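You operate a simulated robot arm through the tools that you are given. There is no shell and no other tool.

You are at the controls of a simulated robot arm. One attempt, no reset.

JOB
Fill the kettle to about its 2 CUPS line from the water jug and boil it.
Fine: lid waits on the side table and is back on before the switch goes down; wait until it clicks off; jug back; no spill; hands off hot glass. Set down upright: water jug.
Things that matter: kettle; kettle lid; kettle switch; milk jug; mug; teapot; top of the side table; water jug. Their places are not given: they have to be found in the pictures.

It is judged by the outcome, as a careful person would: the job done as asked, and still so three seconds after it is handed in. It fails if anything else is knocked over, pushed out of place, dropped, spilled or broken. A push-on lid holds only when it is set on centred and level and pressed home; a screw cap is set on level and turned clockwise until tight.

ROBOT AND FRAMES
A 7-joint arm with a two-finger parallel gripper, fixed in place. Base frame: the origin is on the floor under the middle of its stand, x ahead of it, y to its left, z up. Units: m, degrees, N and s.
It reaches about 1.479 m from its shoulder. Its first joint turns from -166.0 to 166.0 degrees. Payload 4.4 kg.
The TCP is the grasp point between the finger pads, 0.023 m short of the fingertips. In the tool frame z runs along the fingers and y along their closing line. The gripper opens to 0.094 m. The fingers are 0.038 m wide and 0.01 m thick; the gripper's body (0.054 by 0.096 m) begins 0.039 m behind the TCP.
Orientation is that of the tool frame in the base frame, as a unit quaternion [w, x, y, z]. With the fingers straight down and closing along the base's y, the tool's x points along the base's -x, its y along +y and its z along -z.

CONTROLS
- The arm moves only by the tool send_rows. Its argument "commands" is a list of rows, each a list of 7 numbers: the shift along the tool's x, y, z in units of 50 mm (1.0 is 50 mm), then the turn, a rotation vector about the tool's x, y, z in units of 4 degrees (1.0 is 4 degrees), then the opening, from 0 (shut) to 1 (fully open). In form: [[dx, dy, dz, rx, ry, rz, jaw], ...]. A call has 1 to 20 rows; each row shifts and turns the commanded pose from where the row before left it, along the tool's axes as they then stand. A call with a number of a shift or a turn outside -1 to 1 is refused whole. Each row takes 0.2 s and may step no farther than 0.05 m and 8.6 degrees from the row before; otherwise, or with a gripper value out of range, the whole call is refused. A pose out of reach is approached as far as the arm can. The call stops where the force on the tool passes 40 N (or 10 N more than at its start, if that is more) or the arm is blocked; 0.2 s more then pass. Each finger travels about 0.072 m/s and halts on what it meets, pressing with about 22 N; the grip force reading is that of the motor and also rises with nothing between the fingers. The clock runs only during rows and for 0.2 s after the last one: add rows that do not move to give the fingers time. The reply holds the time, the measured pose of the TCP, the force on the tool along the base axes, the opening and the grip force, in the units named above and with some noise, with the torque about the TCP (base axes, N m) and any sound that the robot's microphone picked up.
- Cameras (640 x 400 px; columns grow to the right, rows downward): "scene" is fixed at [0.2176, -0.5005, 1.5109]; the picture's right is [0.77, -0.64, 0.00], its down [-0.46, -0.55, -0.70] and it looks along [0.45, 0.54, -0.72] (base axes); focal length 280 px, centre (320, 200). "wrist" rides on the gripper at [0.086, 0.016, -0.074] in the tool frame; the picture's right is [-0.18, 0.98, 0.00], its down [-0.58, -0.11, -0.81] and it looks along [-0.79, -0.15, 0.59] (tool axes); focal length 243 px, centre (320, 200).
- camera(camera): a new picture of that camera. It takes no simulated time.
- probe_pixels(camera, pixels): for up to 12 pixels [column, row] of the newest picture of that camera ("zoom" is the newest enlarged one), the place [x, y, z] in the base frame of the surface seen there, good to about 0.002 m, but the place of the scene camera against the robot may be out by one fixed shift of up to 0.025 m in any direction. It takes no simulated time.
- close_up(camera, box): a new picture of the part [left, top, right, bottom] of that camera's present view, enlarged. It takes no simulated time.
- finish_job(): hands the job in; it is judged then, once.

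Unless the task says otherwise, let go and move clear before handing in.

The tools are called after "Emit:" as a command line: name --pt "numbers of a row" for each row, then --argument value for the rest, lists and objects as JSON in quotes. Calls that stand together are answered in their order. send_rows: Moves the arm, as the interface text tells. Its arguments: {"type":"object","properties":{"commands":{"type":"array"}},"required":["commands"]} The other tools are called the same way: camera (camera) takes a picture; probe_pixels (camera, pixels) gives the place of the surface under pixels of a picture; close_up (camera, box) takes an enlarged picture of a part of a camera's view; finish_job () hands the job in.

At the start:

```text
time: 0.0
ee_pos: [0.4706, 0.3903, 1.1952]
tcp_rot: [0.0, 0.0, 1.0, 0.0]
force: [0.4, 0.4, 0.1]
ft_torque: [0.02, -0.01, -0.03]
gripper_width: 0.0939
grip_force: 0.1
```

scene: 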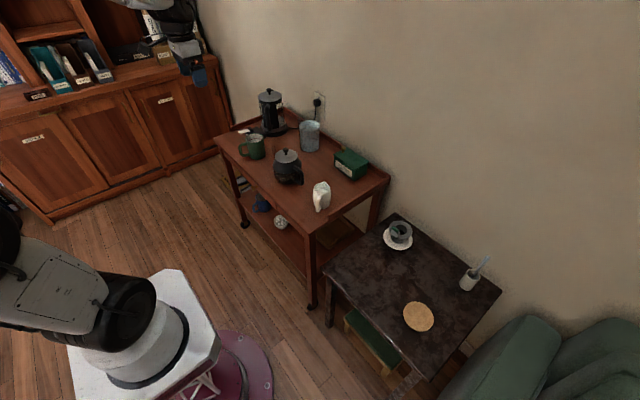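
wrist: 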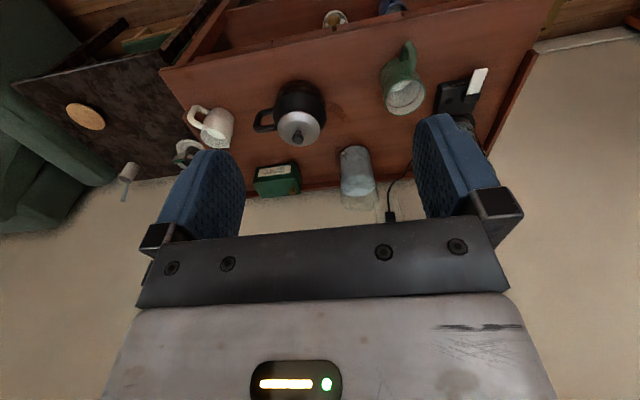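

The scene picture shows a trolley with a kettle (about 270,110), a glass jug (310,135), a teapot (288,165), a green mug (252,147), a milk jug (321,195), and a dark side table with cup and a mat (418,316). I'll take enlarged pictures to identify them.

Emit:
close_up --camera "scene" --box '[210, 70, 400, 220]'

Emit:
close_up --camera "scene" --box '[230, 80, 350, 160]'

Emit:
close_up --camera "scene" --box '[310, 200, 510, 390]'

Emit:
close_up --camera "wrist" --box '[160, 0, 560, 240]'

```text
2.67 times, centred on (305, 145) of scene
```

zoom: 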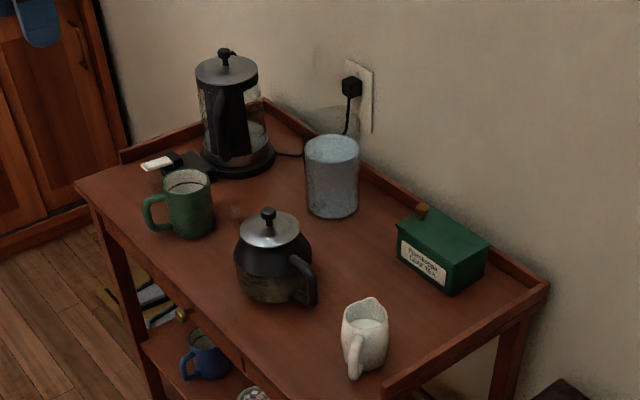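

```text
5.00 times, centred on (290, 120) of scene
```

zoom: 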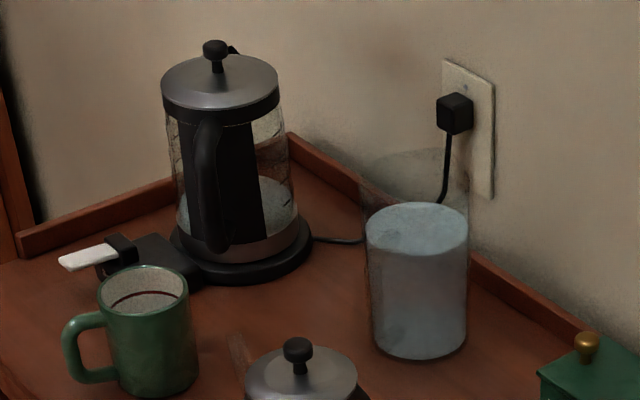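

```text
2.11 times, centred on (410, 295) of scene
```

zoom: 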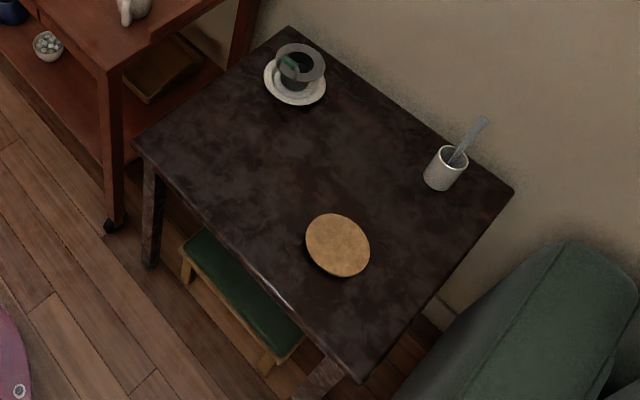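

```text
1.60 times, centred on (360, 120) of wrist
```

zoom: 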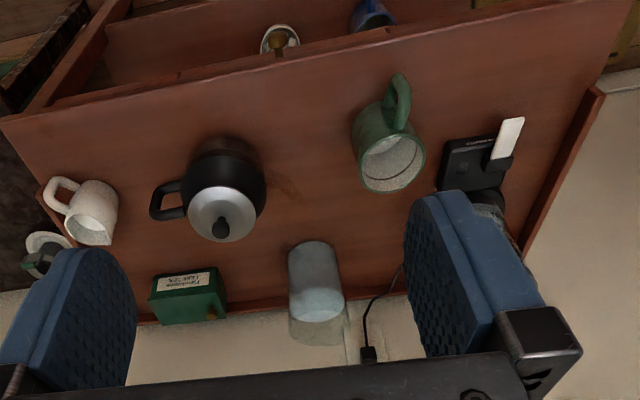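

The trolley holds the glass kettle on its base with a white switch paddle, the open glass water jug, the teapot, the mug and the milk jug; the dark table is the side table. I'll probe the main surfaces from both cameras to calibrate.

Emit:
camera --camera "wrist"

Emit:
camera --camera "scene"

Emit:
close_up --camera "scene" --box '[235, 80, 345, 165]'

```text
taken
```

wrist: 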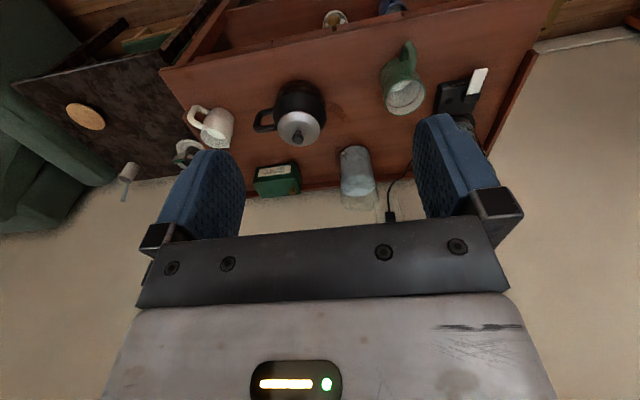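

```text
taken
```

scene: 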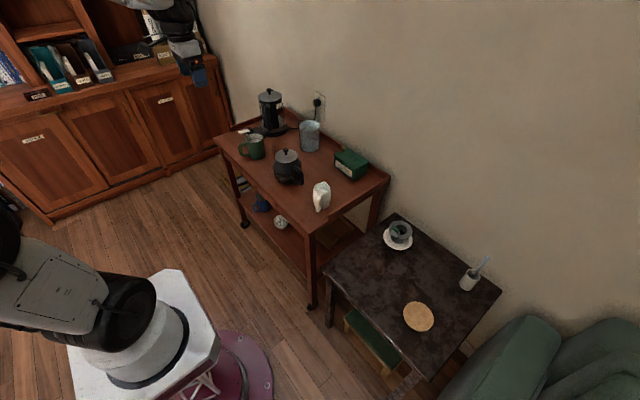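

```text
4.71 times, centred on (290, 122) of scene
```

zoom: 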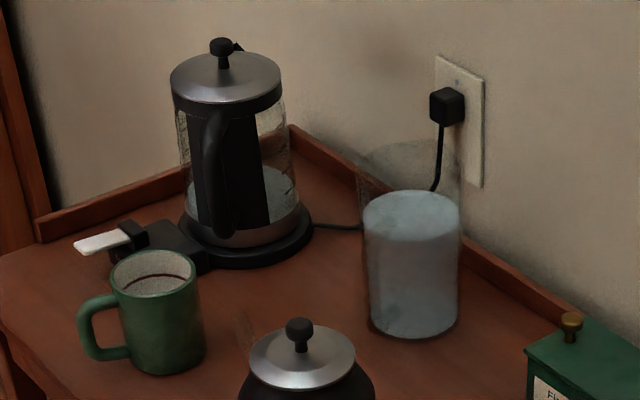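

Emit:
probe_pixels --camera "zoom" --pixels '[[221, 42], [200, 90], [265, 75], [215, 110], [235, 230], [250, 258], [90, 243], [165, 245], [410, 215], [410, 330], [362, 200], [150, 270]]'

Emit:
probe_pixels --camera "wrist" --pixels '[[478, 82], [456, 90], [405, 95], [408, 55], [298, 128], [355, 160], [357, 200], [220, 120], [278, 190], [85, 117], [185, 150], [500, 125]]'

Emit:
probe_pixels --camera "scene" --pixels '[[245, 131], [251, 150], [287, 153], [310, 128], [321, 190], [351, 155], [418, 316], [399, 232], [470, 276], [380, 300], [340, 180], [298, 225]]'

```text
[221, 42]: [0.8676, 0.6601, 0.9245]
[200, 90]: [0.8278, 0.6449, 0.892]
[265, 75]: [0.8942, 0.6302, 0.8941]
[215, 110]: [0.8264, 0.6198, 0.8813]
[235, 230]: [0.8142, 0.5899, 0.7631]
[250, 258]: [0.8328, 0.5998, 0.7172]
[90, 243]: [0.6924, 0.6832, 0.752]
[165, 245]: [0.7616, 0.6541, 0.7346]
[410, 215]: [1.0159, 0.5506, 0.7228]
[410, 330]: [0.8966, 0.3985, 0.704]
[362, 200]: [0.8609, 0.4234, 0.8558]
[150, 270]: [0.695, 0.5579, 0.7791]
```

```text
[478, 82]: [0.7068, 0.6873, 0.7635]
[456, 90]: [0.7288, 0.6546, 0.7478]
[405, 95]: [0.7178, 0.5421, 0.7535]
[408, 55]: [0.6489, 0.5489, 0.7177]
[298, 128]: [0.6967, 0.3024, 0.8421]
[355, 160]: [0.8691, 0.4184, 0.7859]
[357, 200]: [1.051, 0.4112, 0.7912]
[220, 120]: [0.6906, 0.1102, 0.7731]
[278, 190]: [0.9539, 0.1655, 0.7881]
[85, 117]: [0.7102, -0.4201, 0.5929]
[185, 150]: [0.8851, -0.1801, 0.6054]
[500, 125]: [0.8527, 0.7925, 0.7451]
```

```text
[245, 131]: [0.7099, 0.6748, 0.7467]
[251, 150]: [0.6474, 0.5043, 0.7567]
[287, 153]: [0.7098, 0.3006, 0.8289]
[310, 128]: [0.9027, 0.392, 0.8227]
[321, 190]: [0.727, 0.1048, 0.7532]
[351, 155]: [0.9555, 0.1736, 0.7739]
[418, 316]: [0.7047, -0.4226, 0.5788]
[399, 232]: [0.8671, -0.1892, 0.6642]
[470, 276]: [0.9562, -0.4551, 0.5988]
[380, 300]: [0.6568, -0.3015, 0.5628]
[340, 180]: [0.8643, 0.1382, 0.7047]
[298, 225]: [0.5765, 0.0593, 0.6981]
```

The scene readings sit about 14 mm lower than the wrist ones (cork mat 0.579 against 0.593), so I'll trust the wrist camera for place. I'll move the hand nearer the kettle for a closer look, staying high above everything.

Emit:
send_rows --pt "-0.2 0.65 0.15 0 0 0 1" --pt "-0.2 0.65 0.15 0 0 0 1" --pt "-0.2 0.65 0.15 0 0 0 1" --pt "-0.2 0.65 0.15 0 0 0 1" --pt "-0.2 0.65 0.15 0 0 0 1" --pt "-0.2 0.65 0.15 0 0 0 1" --pt "-0.2 0.65 0.15 0 0 0 1" --pt "-0.2 0.65 0.15 0 0 0 1"

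Emit:
camera --camera "wrist"

```text
time: 1.8
ee_pos: [0.5505, 0.652, 1.1356]
tcp_rot: [0.0, 0.0, 1.0, 0.0]
force: [0.1, 1.2, 0.4]
ft_torque: [-0.01, -0.02, 0.0]
gripper_width: 0.0937
grip_force: 0.0
```

```text
taken
```

wrist: 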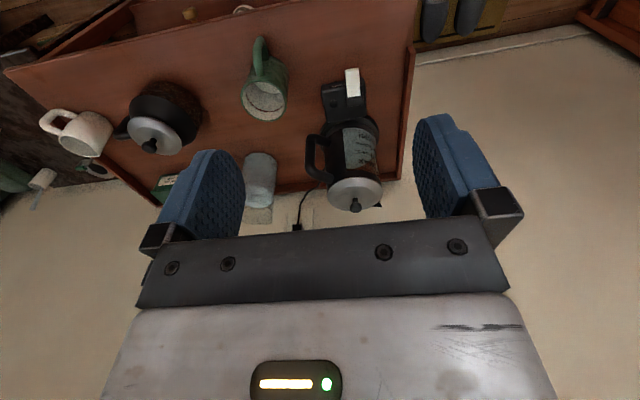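

The kettle is at around (350,160) with gauge markings on its glass. I'll enlarge it.

Emit:
close_up --camera "wrist" --box '[285, 55, 415, 225]'

Emit:
close_up --camera "wrist" --box '[220, 20, 400, 220]'

```text
2.35 times, centred on (350, 140) of wrist
```

zoom: 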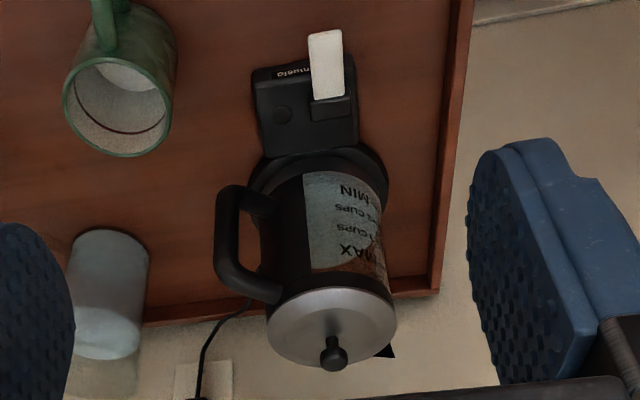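

```text
2.00 times, centred on (310, 120) of wrist
```

zoom: 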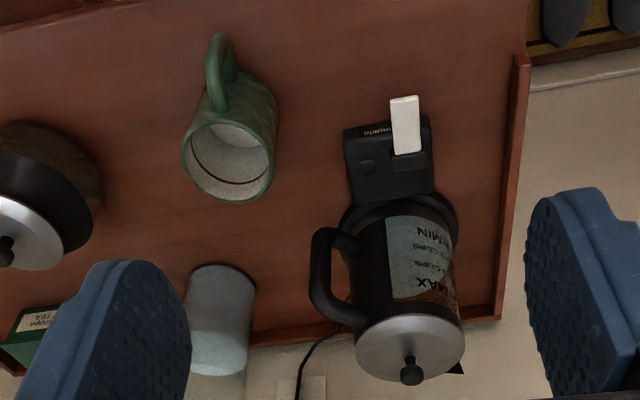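

Emit:
probe_pixels --camera "zoom" --pixels '[[411, 372], [408, 340], [405, 120], [380, 165], [415, 165], [225, 275], [345, 345], [380, 340], [440, 335], [408, 315], [345, 240], [230, 150]]'

Emit:
send_rows --pt "0.4 0.3 0.75 0 0 0 1" --pt "0.4 0.3 0.75 0 0 0 1" --pt "0.4 0.3 0.75 0 0 0 1" --pt "0.4 0.3 0.75 0 0 0 1"

Emit:
camera --camera "wrist"

```text
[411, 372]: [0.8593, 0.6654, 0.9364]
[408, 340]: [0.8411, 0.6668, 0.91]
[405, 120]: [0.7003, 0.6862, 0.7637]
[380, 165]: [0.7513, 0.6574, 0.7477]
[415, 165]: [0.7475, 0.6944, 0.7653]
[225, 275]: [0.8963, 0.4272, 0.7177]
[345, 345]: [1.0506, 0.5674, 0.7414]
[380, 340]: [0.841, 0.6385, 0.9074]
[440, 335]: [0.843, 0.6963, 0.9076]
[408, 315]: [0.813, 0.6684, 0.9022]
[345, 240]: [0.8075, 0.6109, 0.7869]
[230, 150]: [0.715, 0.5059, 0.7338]
```

```text
time: 2.8
ee_pos: [0.4703, 0.7095, 0.9865]
tcp_rot: [0.0, 0.0, 1.0, 0.001]
force: [0.0, 0.7, 0.0]
ft_torque: [-0.02, -0.01, -0.01]
gripper_width: 0.0939
grip_force: 0.0
```

```text
taken
```

wrist: 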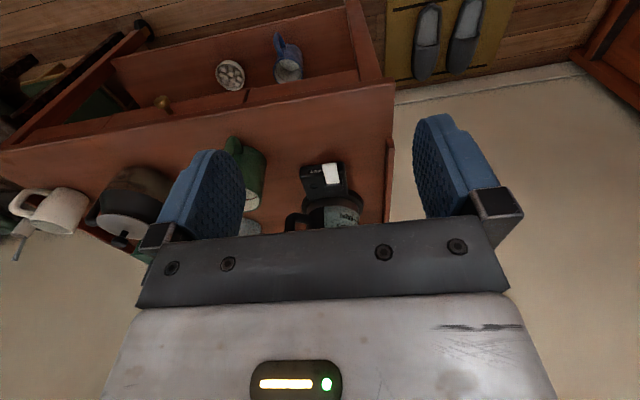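

The hand hides the kettle at this attitude; I'll tilt the fingers forward about 44° so that the camera looks nearly level, then take a side view of the gauge.

Emit:
send_rows --pt "0 0 0 0 -1 0 1" --pt "0 0 0 0 -1 0 1" --pt "0 0 0 0 -1 0 1" --pt "0 0 0 0 -1 0 1" --pt "0 0 0 0 -1 0 1" --pt "0 0 0 0 -1 0 1" --pt "0 0 0 0 -1 0 1" --pt "0 0 0 0 -1 0 1" --pt "0 0 0 0 -1 0 1" --pt "0 0 0 0 -1 0 1" --pt "0 0 0 0 -1 0 1" --pt "-0.15 0 0.6 0 0 0 1" --pt "-0.15 0 0.6 0 0 0 1"

Emit:
camera --camera "wrist"

Emit:
camera --camera "scene"

```text
time: 5.6
ee_pos: [0.523, 0.7124, 0.9547]
tcp_rot: [0.374, 0.0, 0.927, 0.001]
force: [-0.1, 0.1, 0.7]
ft_torque: [-0.01, 0.05, -0.02]
gripper_width: 0.094
grip_force: 0.1
```

```text
taken
```

wrist: 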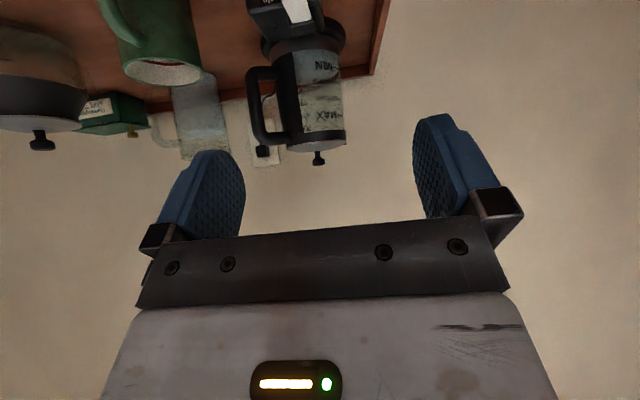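

```text
taken
```

scene: 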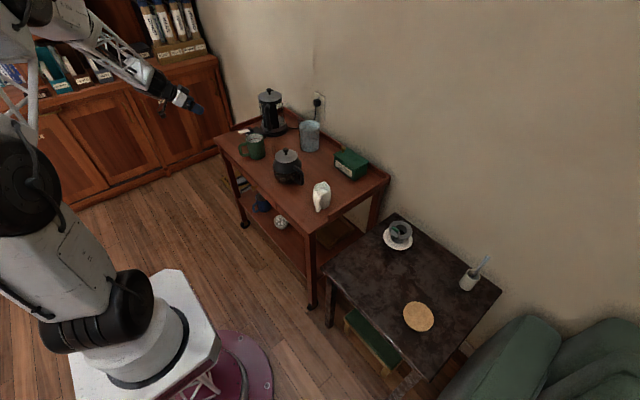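

Emit:
close_up --camera "wrist" --box '[235, 0, 365, 170]'

Emit:
close_up --camera "wrist" --box '[280, 45, 350, 155]'

Emit:
close_up --camera "wrist" --box '[130, 50, 290, 170]'

```text
2.35 times, centred on (300, 85) of wrist
```

zoom: 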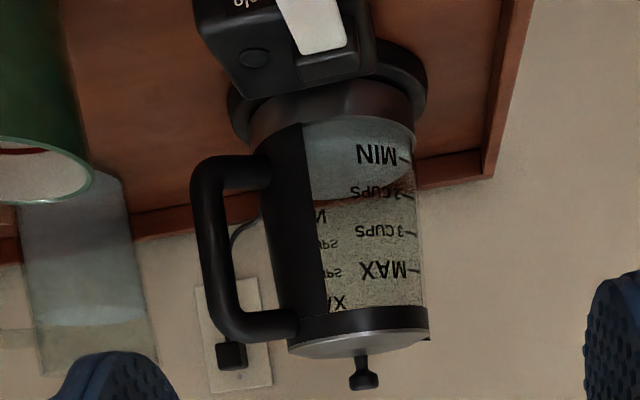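

```text
3.64 times, centred on (315, 100) of wrist
```

zoom: 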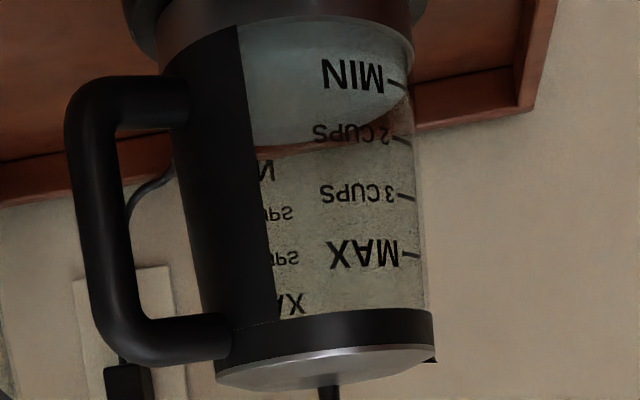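

```text
3.33 times, centred on (210, 110) of wrist
```

zoom: 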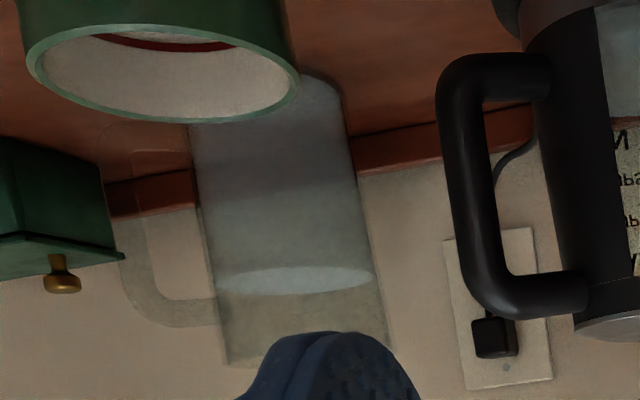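

The gauge reads MIN, 2 CUPS, 3 CUPS, MAX, the kettle has a little water already, and the jug has a clear glass handle on its −y side. I'll probe the jug and then the gauge ticks.

Emit:
probe_pixels --camera "zoom" --pixels '[[160, 310], [130, 200], [270, 95], [215, 200], [355, 200], [290, 280], [300, 310], [240, 350], [200, 320], [165, 135], [290, 200], [385, 330]]'

Emit:
close_up --camera "wrist" --box '[280, 45, 350, 155]'

Emit:
probe_pixels --camera "zoom" --pixels '[[395, 83], [400, 138], [404, 195], [412, 254], [300, 140], [330, 110], [330, 30], [320, 330], [90, 200], [110, 90], [330, 360], [430, 358]]'

```text
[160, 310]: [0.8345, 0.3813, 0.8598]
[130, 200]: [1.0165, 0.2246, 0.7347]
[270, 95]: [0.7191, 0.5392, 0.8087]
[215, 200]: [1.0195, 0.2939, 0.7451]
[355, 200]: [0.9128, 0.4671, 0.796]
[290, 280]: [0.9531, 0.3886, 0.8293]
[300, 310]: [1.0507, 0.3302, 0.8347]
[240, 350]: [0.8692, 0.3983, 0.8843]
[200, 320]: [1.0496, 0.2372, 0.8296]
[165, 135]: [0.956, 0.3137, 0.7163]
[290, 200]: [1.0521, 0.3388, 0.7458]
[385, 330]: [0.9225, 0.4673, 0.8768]
```

```text
3.64 times, centred on (315, 100) of wrist
```

zoom: 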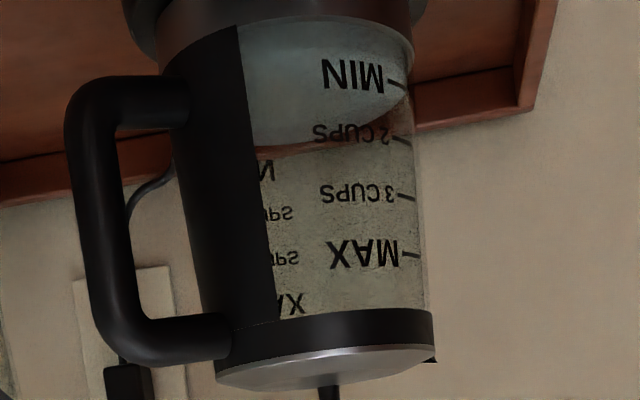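

```text
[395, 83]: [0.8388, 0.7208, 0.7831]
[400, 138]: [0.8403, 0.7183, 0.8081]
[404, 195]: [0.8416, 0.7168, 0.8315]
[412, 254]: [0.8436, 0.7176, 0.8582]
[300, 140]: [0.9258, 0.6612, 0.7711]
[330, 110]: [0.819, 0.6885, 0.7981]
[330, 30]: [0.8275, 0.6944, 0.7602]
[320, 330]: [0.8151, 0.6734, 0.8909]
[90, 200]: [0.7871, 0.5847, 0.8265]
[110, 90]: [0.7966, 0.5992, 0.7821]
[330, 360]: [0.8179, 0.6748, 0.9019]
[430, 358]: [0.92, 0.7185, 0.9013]
```

The ticks sit at z≈0.783 (MIN), 0.808 (2 CUPS), 0.832 (3 CUPS), 0.858 (MAX), and the present water is near 0.77. The jug's handle seems to point toward −x/−y. I'll move over for a closer look at the jug.

Emit:
send_rows --pt "-0.2 -0.76 0.26 0 0 0 1" --pt "-0.2 -0.76 0.26 0 0 0 1" --pt "-0.2 -0.76 0.26 0 0 0 1" --pt "-0.2 -0.76 0.26 0 0 0 1" --pt "-0.2 -0.76 0.26 0 0 0 1" --pt "-0.2 -0.76 0.26 0 0 0 1"

Emit:
camera --camera "wrist"

Emit:
close_up --camera "wrist" --box '[200, 20, 420, 200]'

```text
time: 7.0
ee_pos: [0.6197, 0.4806, 0.9389]
tcp_rot: [0.375, 0.0, 0.927, 0.001]
force: [0.1, 0.1, -0.1]
ft_torque: [0.01, 0.03, -0.02]
gripper_width: 0.0939
grip_force: 0.0
```

```text
taken
```

wrist: 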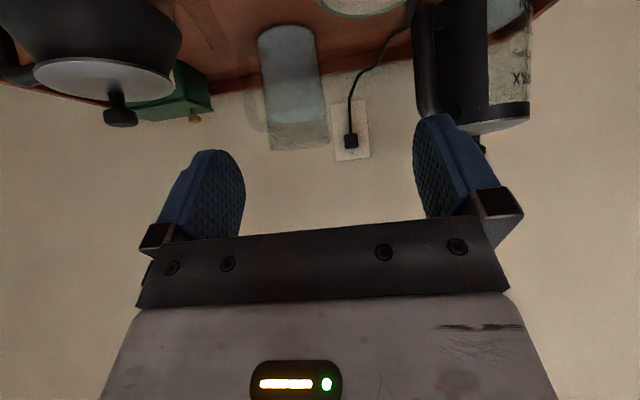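

```text
2.22 times, centred on (310, 110) of wrist
```

zoom: 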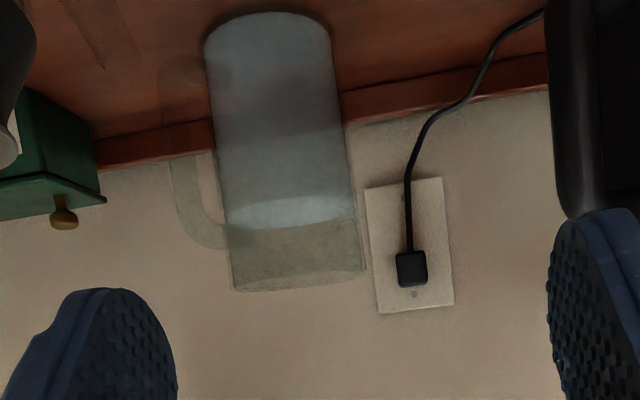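

Emit:
close_up --camera "wrist" --box '[240, 15, 350, 165]'

Emit:
probe_pixels --camera "zoom" --pixels '[[205, 95], [200, 190], [205, 260], [230, 345], [265, 360], [250, 95], [270, 200], [285, 270], [420, 200], [440, 270], [300, 400], [470, 375]]'

```text
2.67 times, centred on (295, 90) of wrist
```

zoom: 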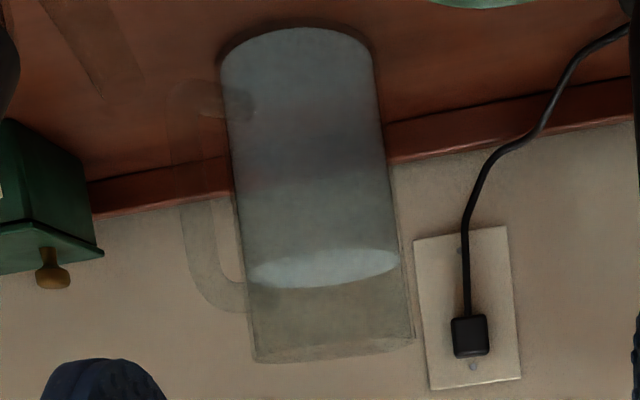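

```text
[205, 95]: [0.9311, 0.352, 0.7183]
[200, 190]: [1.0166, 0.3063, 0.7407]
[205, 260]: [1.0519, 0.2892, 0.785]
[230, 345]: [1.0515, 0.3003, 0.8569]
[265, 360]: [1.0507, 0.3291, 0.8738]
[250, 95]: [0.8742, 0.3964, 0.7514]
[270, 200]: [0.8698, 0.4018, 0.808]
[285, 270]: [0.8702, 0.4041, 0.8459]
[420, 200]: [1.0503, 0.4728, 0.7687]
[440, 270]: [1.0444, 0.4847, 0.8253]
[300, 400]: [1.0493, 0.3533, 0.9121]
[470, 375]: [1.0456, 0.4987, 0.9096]
```

Emit:
probe_pixels --camera "zoom" --pixels '[[190, 230], [197, 230], [205, 230], [210, 290], [225, 300], [238, 300], [180, 150], [190, 120], [260, 345], [330, 340], [400, 335], [240, 200]]'

Emit:
probe_pixels --camera "wrist" --pixels '[[265, 120], [285, 130], [325, 120], [315, 90], [310, 60], [300, 35], [264, 90], [300, 143], [292, 110], [270, 140], [275, 60], [268, 40]]'

```text
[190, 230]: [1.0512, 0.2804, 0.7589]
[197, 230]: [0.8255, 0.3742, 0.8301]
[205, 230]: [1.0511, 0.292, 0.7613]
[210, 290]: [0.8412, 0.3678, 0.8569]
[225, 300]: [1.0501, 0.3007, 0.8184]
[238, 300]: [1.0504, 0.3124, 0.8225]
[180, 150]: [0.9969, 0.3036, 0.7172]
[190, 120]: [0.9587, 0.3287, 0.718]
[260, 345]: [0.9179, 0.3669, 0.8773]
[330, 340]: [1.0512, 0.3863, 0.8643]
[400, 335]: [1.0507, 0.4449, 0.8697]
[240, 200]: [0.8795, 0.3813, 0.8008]
```

```text
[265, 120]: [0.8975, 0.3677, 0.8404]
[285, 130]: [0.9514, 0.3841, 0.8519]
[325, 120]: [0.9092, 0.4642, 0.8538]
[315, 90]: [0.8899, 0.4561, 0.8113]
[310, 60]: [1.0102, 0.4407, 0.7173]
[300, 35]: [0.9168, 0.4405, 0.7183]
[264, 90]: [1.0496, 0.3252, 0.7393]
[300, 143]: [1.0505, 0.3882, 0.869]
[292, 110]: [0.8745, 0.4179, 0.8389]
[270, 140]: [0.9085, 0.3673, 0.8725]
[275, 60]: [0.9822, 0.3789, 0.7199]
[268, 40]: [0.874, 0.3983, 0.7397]
```

The jug body looks about 95 mm across, near the limit of the 94 mm opening, so I need its outline accurately. I'll probe a row of points across the body and over the handle.

Emit:
probe_pixels --camera "zoom" --pixels '[[240, 220], [250, 220], [262, 220], [275, 220], [290, 220], [305, 220], [320, 220], [335, 220], [350, 220], [365, 220], [380, 220], [388, 220]]'

Emit:
probe_pixels --camera "zoom" --pixels '[[228, 120], [235, 120], [245, 120], [260, 120], [275, 120], [290, 120], [310, 120], [330, 120], [345, 120], [360, 120], [370, 120], [376, 120]]'

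Emit:
probe_pixels --camera "zoom" --pixels '[[195, 220], [196, 210], [199, 240], [203, 250], [203, 262], [215, 290], [206, 280], [220, 297], [194, 200], [184, 160], [186, 130], [195, 100]]'

```text
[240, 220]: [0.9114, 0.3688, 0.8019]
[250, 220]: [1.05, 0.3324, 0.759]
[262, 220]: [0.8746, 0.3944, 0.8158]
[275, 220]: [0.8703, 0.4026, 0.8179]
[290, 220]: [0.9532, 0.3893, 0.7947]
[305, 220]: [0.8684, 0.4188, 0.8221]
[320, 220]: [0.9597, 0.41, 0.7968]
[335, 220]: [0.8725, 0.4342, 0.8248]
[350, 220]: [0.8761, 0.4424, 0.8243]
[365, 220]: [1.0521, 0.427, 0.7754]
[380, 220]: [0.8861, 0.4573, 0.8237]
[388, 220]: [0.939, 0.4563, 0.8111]
```

```text
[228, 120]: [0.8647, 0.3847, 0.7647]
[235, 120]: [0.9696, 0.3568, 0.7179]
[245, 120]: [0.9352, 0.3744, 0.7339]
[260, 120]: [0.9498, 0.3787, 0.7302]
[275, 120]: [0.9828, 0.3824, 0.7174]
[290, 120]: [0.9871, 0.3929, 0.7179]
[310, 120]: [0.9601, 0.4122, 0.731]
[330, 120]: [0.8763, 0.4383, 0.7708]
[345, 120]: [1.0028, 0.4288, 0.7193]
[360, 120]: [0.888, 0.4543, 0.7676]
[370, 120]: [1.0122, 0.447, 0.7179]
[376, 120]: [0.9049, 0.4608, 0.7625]
```

```text
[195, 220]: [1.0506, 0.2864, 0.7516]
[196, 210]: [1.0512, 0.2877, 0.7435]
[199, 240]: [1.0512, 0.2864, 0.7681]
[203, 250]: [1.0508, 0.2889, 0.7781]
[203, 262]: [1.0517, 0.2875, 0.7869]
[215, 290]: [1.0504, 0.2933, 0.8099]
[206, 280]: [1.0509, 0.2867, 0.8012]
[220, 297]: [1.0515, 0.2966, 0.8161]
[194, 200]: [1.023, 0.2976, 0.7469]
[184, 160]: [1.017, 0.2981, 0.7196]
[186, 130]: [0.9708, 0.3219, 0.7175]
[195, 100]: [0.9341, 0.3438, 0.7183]
```

The body measures about 93 mm across — too wide to straddle — so it must be lifted by its glass handle. I'll look more closely at the handle from both cameras.

Emit:
close_up --camera "scene" --box '[280, 110, 340, 160]'

Emit:
close_up --camera "wrist" --box '[245, 20, 345, 160]'

```text
8.00 times, centred on (310, 135) of scene
```

zoom: 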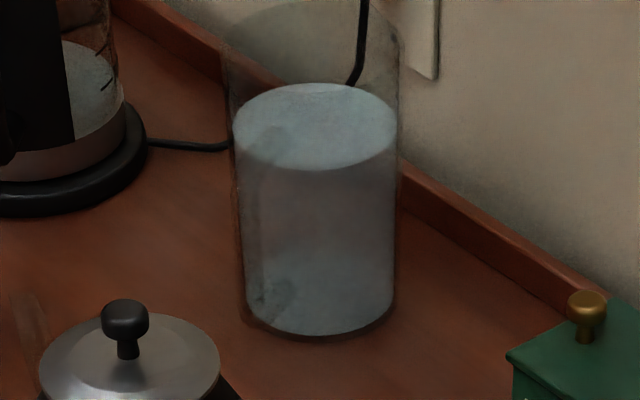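

```text
2.86 times, centred on (295, 90) of wrist
```

zoom: 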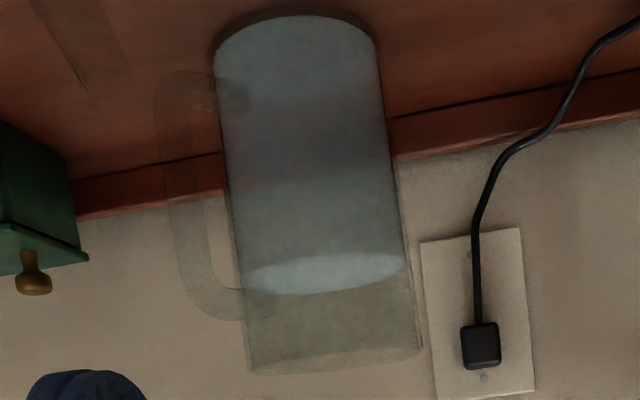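

The handle is a ~15 mm clear bar, about 90 mm out from the jug's axis on the robot's side (azimuth ≈208°), and it stands right in front of the teapot. First comes the lid: I'll rise, return to fingers-down and go look at its knob (around 0.86, 0.666, 0.936).

Emit:
send_rows --pt "-0.69 0 -0.71 0 0 0 1" --pt "-0.69 0 -0.71 0 0 0 1" --pt "-0.69 0 -0.71 0 0 0 1" --pt "0 0 0 0 1 0 1" --pt "0 0 0 0 1 0 1" --pt "0 0 0 0 1 0 1" --pt "0 0 0 0 1 0 1" --pt "0 0 0 0 1 0 1" --pt "0 0 0 0 1 0 1" --pt "0 0 0 0 1 0 1" --pt "0 0 0 0 1 0 1" --pt "0 0 0 0 1 0 1" --pt "0 0 0 0 1 0 1" --pt "0 0 0 0 1 0 1" --pt "-0.3 0.8 0.1 0 0 0 1" --pt "-0.3 0.8 0.1 0 0 0 1" --pt "-0.3 0.8 0.1 0 0 0 1" --pt "-0.3 0.8 0.1 0 0 0 1"

Emit:
camera --camera "wrist"

Emit:
close_up --camera "wrist" --box '[270, 80, 430, 220]'

```text
time: 10.8
ee_pos: [0.6833, 0.6443, 1.0692]
tcp_rot: [0.001, 0.0, 1.0, 0.002]
force: [-0.5, 0.0, 0.3]
ft_torque: [0.0, 0.0, 0.0]
gripper_width: 0.0941
grip_force: 0.0
```

```text
taken
```

wrist: 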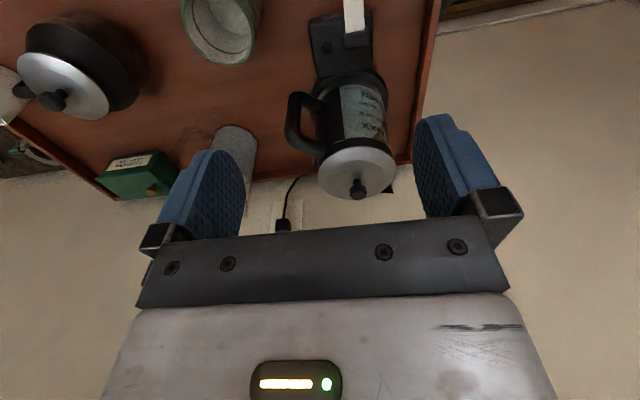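

```text
2.86 times, centred on (350, 150) of wrist
```

zoom: 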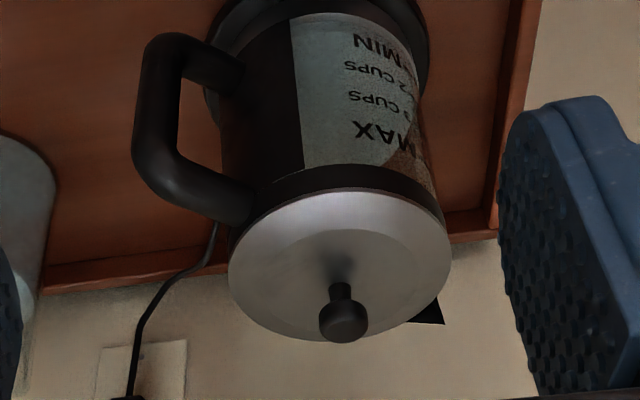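

Emit:
probe_pixels --camera "zoom" --pixels '[[344, 325], [322, 322], [366, 322], [342, 308], [341, 290], [336, 273], [235, 262], [447, 258], [340, 198], [290, 240], [400, 250], [285, 325]]'

Emit:
probe_pixels --camera "wrist" --pixels '[[358, 195], [350, 193], [340, 185], [370, 183], [357, 183], [356, 150], [330, 160], [385, 160], [390, 188], [345, 165], [375, 168], [358, 172]]'

```text
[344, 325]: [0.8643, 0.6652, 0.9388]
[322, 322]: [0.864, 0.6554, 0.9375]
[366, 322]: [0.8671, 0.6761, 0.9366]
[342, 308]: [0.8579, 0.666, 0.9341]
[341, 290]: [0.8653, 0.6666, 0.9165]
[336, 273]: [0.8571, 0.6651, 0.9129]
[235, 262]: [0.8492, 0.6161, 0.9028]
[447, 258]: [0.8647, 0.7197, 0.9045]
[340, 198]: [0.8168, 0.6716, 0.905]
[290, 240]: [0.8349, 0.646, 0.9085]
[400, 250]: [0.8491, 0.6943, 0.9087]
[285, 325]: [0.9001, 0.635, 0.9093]
```

```text
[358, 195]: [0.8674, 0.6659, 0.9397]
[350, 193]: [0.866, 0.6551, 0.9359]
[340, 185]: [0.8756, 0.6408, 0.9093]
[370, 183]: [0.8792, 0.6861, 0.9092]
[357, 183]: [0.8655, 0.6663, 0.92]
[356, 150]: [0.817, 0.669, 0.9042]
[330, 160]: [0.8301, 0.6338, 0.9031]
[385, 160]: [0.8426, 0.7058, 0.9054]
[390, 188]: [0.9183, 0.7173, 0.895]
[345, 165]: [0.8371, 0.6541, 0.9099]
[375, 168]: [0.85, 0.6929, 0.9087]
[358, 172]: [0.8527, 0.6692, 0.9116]
```

The lid disc is centred near (0.869, 0.667) with its knob head spanning z≈0.925–0.940. I'll move above the knob at z≈0.99 and check alignment.

Emit:
send_rows --pt "-0.743 0.087 0.3 0 0 0 1" --pt "-0.743 0.087 0.3 0 0 0 1" --pt "-0.743 0.087 0.3 0 0 0 1" --pt "-0.743 0.087 0.3 0 0 0 1" --pt "-0.743 0.087 0.3 0 0 0 1"

Emit:
camera --camera "wrist"

Emit:
close_up --camera "scene" --box '[210, 50, 350, 150]'

```text
time: 12.0
ee_pos: [0.8642, 0.6646, 0.9929]
tcp_rot: [0.001, 0.0, 1.0, 0.0]
force: [0.3, 0.1, 1.2]
ft_torque: [-0.06, 0.04, 0.0]
gripper_width: 0.0941
grip_force: 0.1
```

```text
taken
```

wrist: 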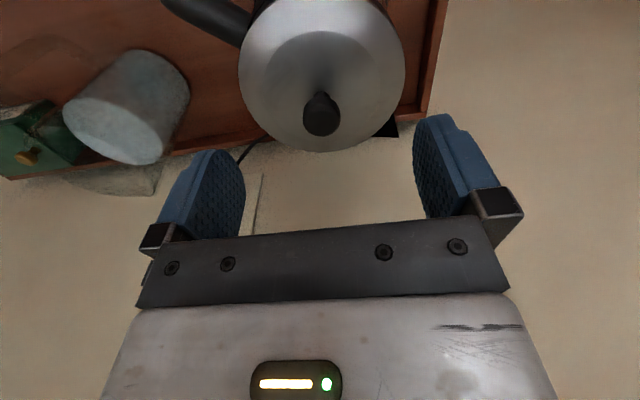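

```text
4.00 times, centred on (280, 100) of scene
```

zoom: 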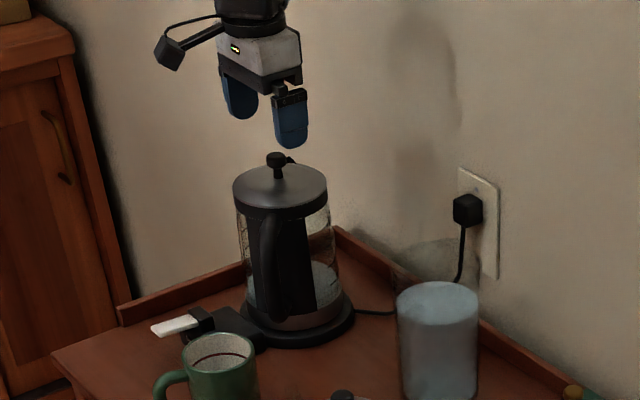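

Emit:
probe_pixels --camera "wrist" --pixels '[[321, 120], [305, 117], [338, 117], [321, 108], [321, 133], [240, 80], [405, 80], [322, 150], [300, 60], [322, 95], [180, 100], [63, 110]]'

Emit:
close_up --camera "wrist" --box '[0, 0, 200, 200]'

```text
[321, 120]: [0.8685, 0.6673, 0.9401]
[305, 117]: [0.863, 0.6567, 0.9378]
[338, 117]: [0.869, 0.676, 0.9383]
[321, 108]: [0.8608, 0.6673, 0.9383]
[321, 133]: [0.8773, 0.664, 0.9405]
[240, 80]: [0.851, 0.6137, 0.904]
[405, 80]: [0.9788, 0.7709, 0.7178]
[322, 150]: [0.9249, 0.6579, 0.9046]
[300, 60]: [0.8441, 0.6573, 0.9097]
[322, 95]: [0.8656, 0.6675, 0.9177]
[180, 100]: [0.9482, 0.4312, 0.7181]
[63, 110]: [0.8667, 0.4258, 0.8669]
```

```text
2.00 times, centred on (100, 100) of wrist
```

zoom: 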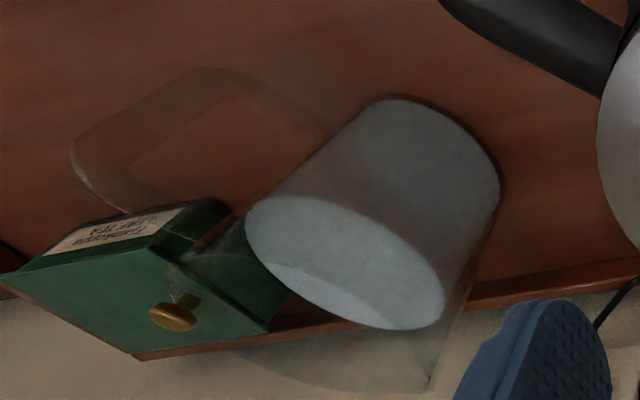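

The handle is clearly visible here (zoom 70–320, 65–210). I'll probe it while I have this view.

Emit:
probe_pixels --camera "zoom" --pixels '[[100, 130], [115, 120], [130, 115], [150, 98], [170, 85], [200, 75], [240, 80], [280, 105], [80, 165], [85, 155], [95, 185], [110, 205]]'

Emit:
probe_pixels --camera "zoom" --pixels '[[110, 135], [120, 140], [140, 120], [160, 105], [185, 95], [210, 85], [105, 160], [120, 180], [75, 150], [92, 140], [300, 120], [125, 130]]'

```text
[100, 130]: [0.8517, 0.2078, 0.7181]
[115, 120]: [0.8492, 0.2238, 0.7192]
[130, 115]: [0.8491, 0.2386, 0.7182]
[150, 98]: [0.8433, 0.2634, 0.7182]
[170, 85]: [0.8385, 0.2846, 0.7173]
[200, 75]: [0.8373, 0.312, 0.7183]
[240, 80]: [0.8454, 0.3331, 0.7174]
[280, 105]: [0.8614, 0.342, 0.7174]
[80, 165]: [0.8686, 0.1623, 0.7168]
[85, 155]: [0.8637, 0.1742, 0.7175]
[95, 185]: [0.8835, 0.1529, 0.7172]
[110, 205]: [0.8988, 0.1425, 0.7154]
```

```text
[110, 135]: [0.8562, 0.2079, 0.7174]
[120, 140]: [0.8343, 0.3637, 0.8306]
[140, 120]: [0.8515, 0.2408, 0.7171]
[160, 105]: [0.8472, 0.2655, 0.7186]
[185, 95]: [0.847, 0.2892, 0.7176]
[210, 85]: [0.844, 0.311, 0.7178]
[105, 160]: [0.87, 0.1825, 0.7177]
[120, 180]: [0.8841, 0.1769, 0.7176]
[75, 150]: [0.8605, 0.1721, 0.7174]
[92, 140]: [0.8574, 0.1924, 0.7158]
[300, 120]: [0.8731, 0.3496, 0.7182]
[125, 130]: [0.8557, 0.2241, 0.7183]
```

Emit:
close_up --camera "wrist" --box '[10, 20, 110, 100]'

```text
5.00 times, centred on (60, 60) of wrist
```

zoom: 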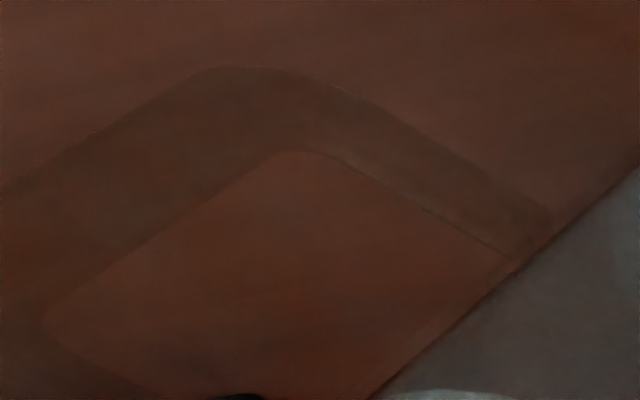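

From two sight-lines the handle bar is at about (0.8325, 0.370), with its straight part z≈0.785–0.84. Now the lid: a still row to let the arm settle, to see how far the pose lags.

Emit:
send_rows --pt "0 0 0 0 0 0 1" --pt "0 0 0 0 0 0 1"

```text
time: 12.6
ee_pos: [0.8643, 0.6646, 0.9913]
tcp_rot: [0.0, 0.0, 1.0, 0.0]
force: [-0.3, 0.6, -0.3]
ft_torque: [0.0, -0.02, 0.01]
gripper_width: 0.0938
grip_force: 0.0
```

Emit:
send_rows --pt "-0.05 0.015 0.3 0 0 0 1" --pt "-0.05 0.015 0.3 0 0 0 1" --pt "0 0 0.3 0 0 0 1" --pt "0 0 0.15 0 0 0 1" --pt "0 0 0 0 0 0 1"

Emit:
camera --camera "wrist"

Emit:
close_up --camera "scene" --box '[230, 70, 310, 130]'

```text
time: 13.8
ee_pos: [0.8711, 0.6667, 0.9392]
tcp_rot: [0.0, 0.0, 1.0, 0.0]
force: [0.8, -0.3, 0.7]
ft_torque: [0.0, 0.03, 0.0]
gripper_width: 0.094
grip_force: 0.1
```

```text
taken
```

wrist: 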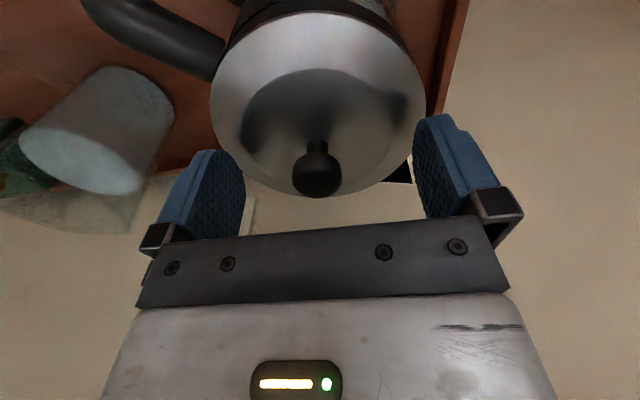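

```text
6.67 times, centred on (270, 100) of scene
```

zoom: 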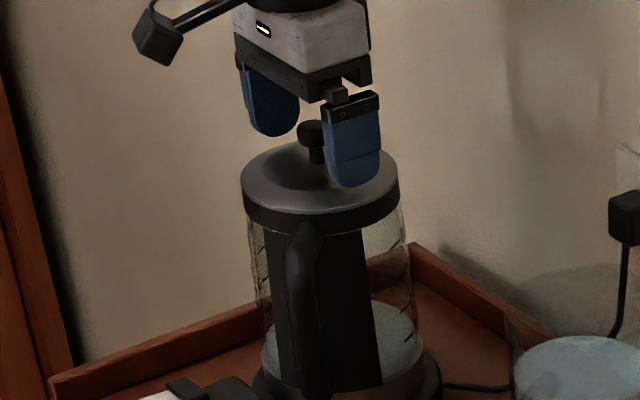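

The knob (318,172) lies right at the grasp point between the fingers. I'll close on it.

Emit:
send_rows --pt "0 0 0 0 0 0 0.5" --pt "0 0 0 0 0 0 0.3" --pt "0 0 0 0 0 0 0.1" --pt "0 0 0 0 0 0 0" --pt "0 0 0 0 0 0 0" --pt "0 0 0 0 0 0 0"

Emit:
camera --camera "wrist"

```text
time: 15.2
ee_pos: [0.8699, 0.6658, 0.939]
tcp_rot: [-0.001, 0.0, 1.0, 0.0]
force: [-0.3, 0.4, 1.0]
ft_torque: [0.06, 0.0, 0.03]
gripper_width: 0.023
grip_force: 22.0
```

```text
taken
```

wrist: 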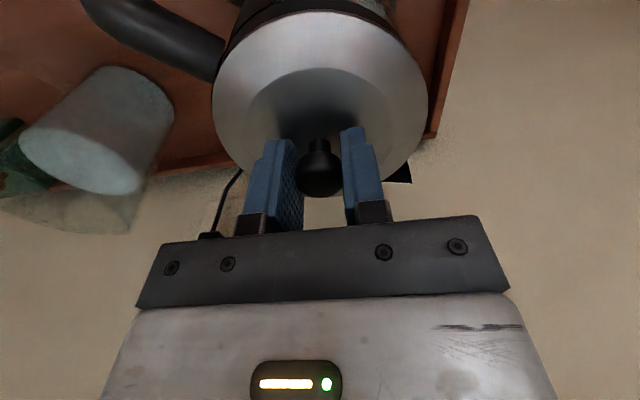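

Gripped: width 23 mm, 22 N. Now I'll lift straight up slowly and watch the force (TCP seat pose to remember: 0.870, 0.666, 0.939).

Emit:
send_rows --pt "0 0 -0.1 0 0 0 0" --pt "0 0 -0.1 0 0 0 0" --pt "0 0 -0.2 0 0 0 0" --pt "0 0 -0.2 0 0 0 0" --pt "0 0 -0.3 0 0 0 0"

Emit:
camera --camera "wrist"

Emit:
close_up --camera "scene" --box '[230, 60, 310, 130]'

```text
time: 16.4
ee_pos: [0.871, 0.6669, 0.9843]
tcp_rot: [0.0, 0.0, 1.0, 0.0]
force: [-0.2, -0.4, -0.7]
ft_torque: [0.04, 0.0, -0.02]
gripper_width: 0.023
grip_force: 21.6
```

```text
taken
```

wrist: 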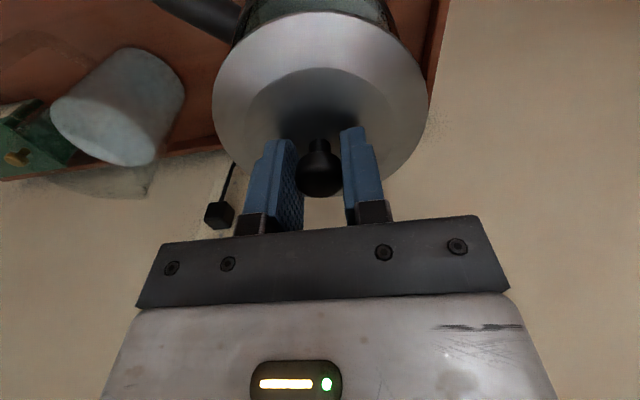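

```text
5.71 times, centred on (270, 95) of scene
```

zoom: 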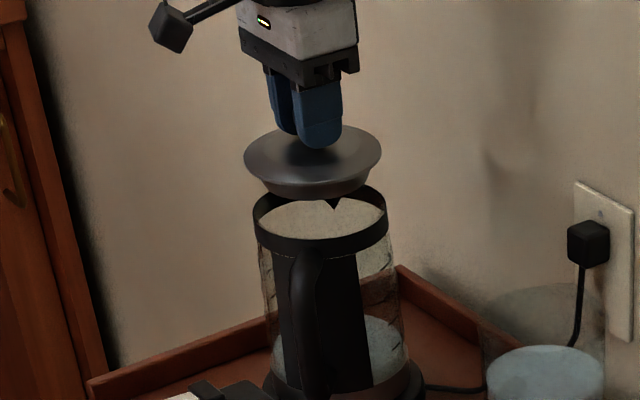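

The lid came off cleanly (scene close-up shows the open kettle and the lid's skirt underneath). I'll raise it and find a clear spot on the side table.

Emit:
send_rows --pt "0 0 -0.6 0 0 0 0" --pt "0 0 -0.8 0 0 0 0" --pt "0 0 -0.8 0 0 0 0" --pt "0 0 -0.5 0 0 0 0"

Emit:
camera --camera "scene"

Emit:
probe_pixels --camera "scene" --pixels '[[415, 265], [400, 275], [380, 265], [430, 275], [370, 290], [395, 300], [440, 290], [397, 217], [498, 291], [430, 372], [328, 272], [411, 243]]'

Emit:
close_up --camera "scene" --box '[230, 50, 330, 130]'

```text
time: 17.4
ee_pos: [0.8719, 0.6682, 1.1199]
tcp_rot: [0.0, 0.001, 1.0, 0.0]
force: [-0.1, 0.5, -1.2]
ft_torque: [-0.01, -0.01, -0.04]
gripper_width: 0.0228
grip_force: 22.7
```

```text
taken
```

scene: 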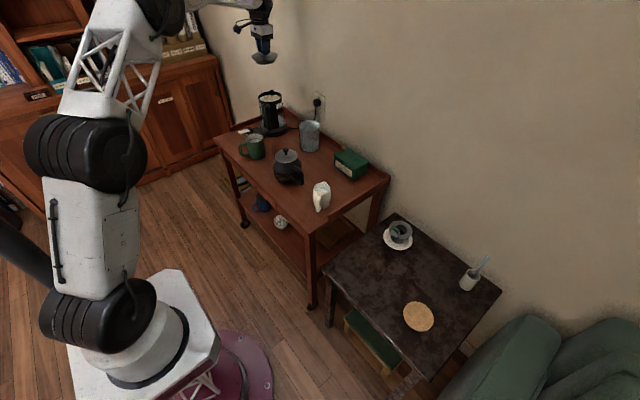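

```text
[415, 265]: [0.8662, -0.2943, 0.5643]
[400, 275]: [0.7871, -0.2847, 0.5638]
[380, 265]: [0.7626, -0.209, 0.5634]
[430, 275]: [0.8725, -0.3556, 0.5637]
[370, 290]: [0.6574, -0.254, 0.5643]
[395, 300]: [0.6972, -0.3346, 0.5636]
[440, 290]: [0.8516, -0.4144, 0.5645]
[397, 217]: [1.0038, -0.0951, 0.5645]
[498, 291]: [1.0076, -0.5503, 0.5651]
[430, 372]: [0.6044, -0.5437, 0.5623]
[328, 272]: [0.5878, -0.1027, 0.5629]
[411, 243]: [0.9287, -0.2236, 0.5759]
```

```text
5.00 times, centred on (280, 90) of scene
```

zoom: 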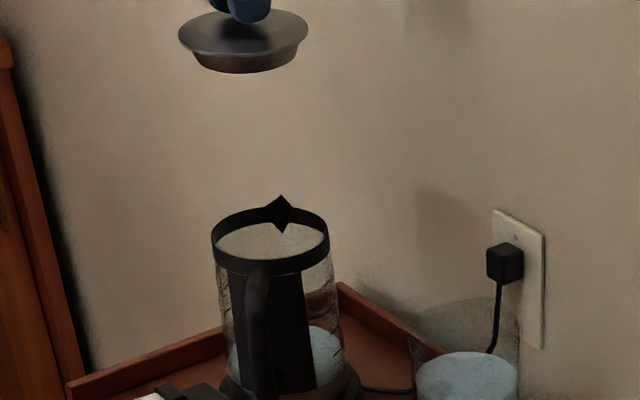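

The side table is clear around (0.73, −0.24), with its top at about z 0.578 after the camera correction. I'll carry the lid there, high over everything.

Emit:
send_rows --pt "0.05 -0.4 0 0 0 0 0" --pt "0.1 -0.7 0 0 0 0 0" --pt "0.15 -0.95 0 0 0 0 0" --pt "0.15 -0.95 0 0 0 0 0" --pt "0.15 -0.95 0 0 0 0 0" --pt "0.15 -0.95 0 0 0 0 0" --pt "0.15 -0.95 0 0 0 0 0" --pt "0.15 -0.95 0 0 0 0 0" --pt "0.15 -0.95 0 0 0 0 0" --pt "0.15 -0.95 0 0 0 0 0" --pt "0.15 -0.95 0 0 0 0 0" --pt "0.15 -0.95 0 0 0 0 0" --pt "0.15 -0.95 0 0 0 0 0" --pt "0.15 -0.95 0 0 0 0 0" --pt "0.15 -0.95 0 0 0 0 0" --pt "0.15 -0.95 0 0 0 0 0" --pt "0.15 -0.95 0 0 0 0 0" --pt "0.15 -0.9 0 0 0 0 0" --pt "0.15 -0.7 0 0 0 0 0" --pt "0.1 -0.4 0 0 0 0 0"

Emit:
camera --camera "wrist"

Emit:
camera --camera "scene"

```text
time: 21.6
ee_pos: [0.7297, -0.2031, 1.121]
tcp_rot: [0.0, -0.001, 1.0, 0.0]
force: [0.5, -0.6, -1.4]
ft_torque: [0.01, -0.02, 0.03]
gripper_width: 0.0231
grip_force: 21.5
```

```text
taken
```

wrist: 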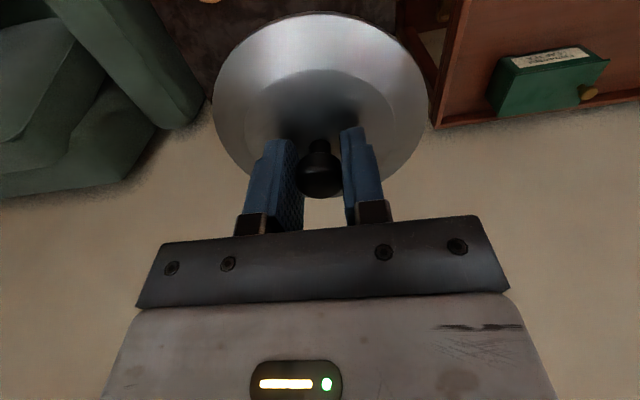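

```text
taken
```

scene: 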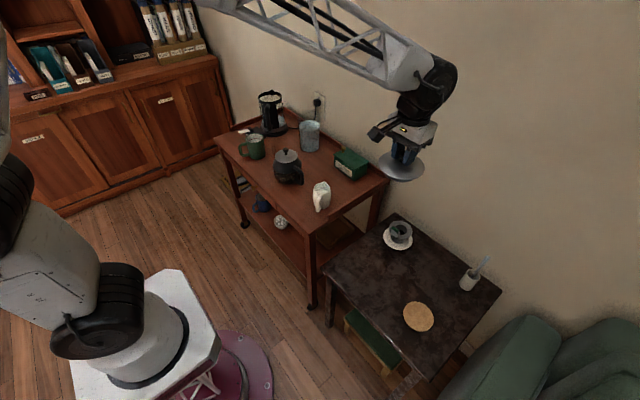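

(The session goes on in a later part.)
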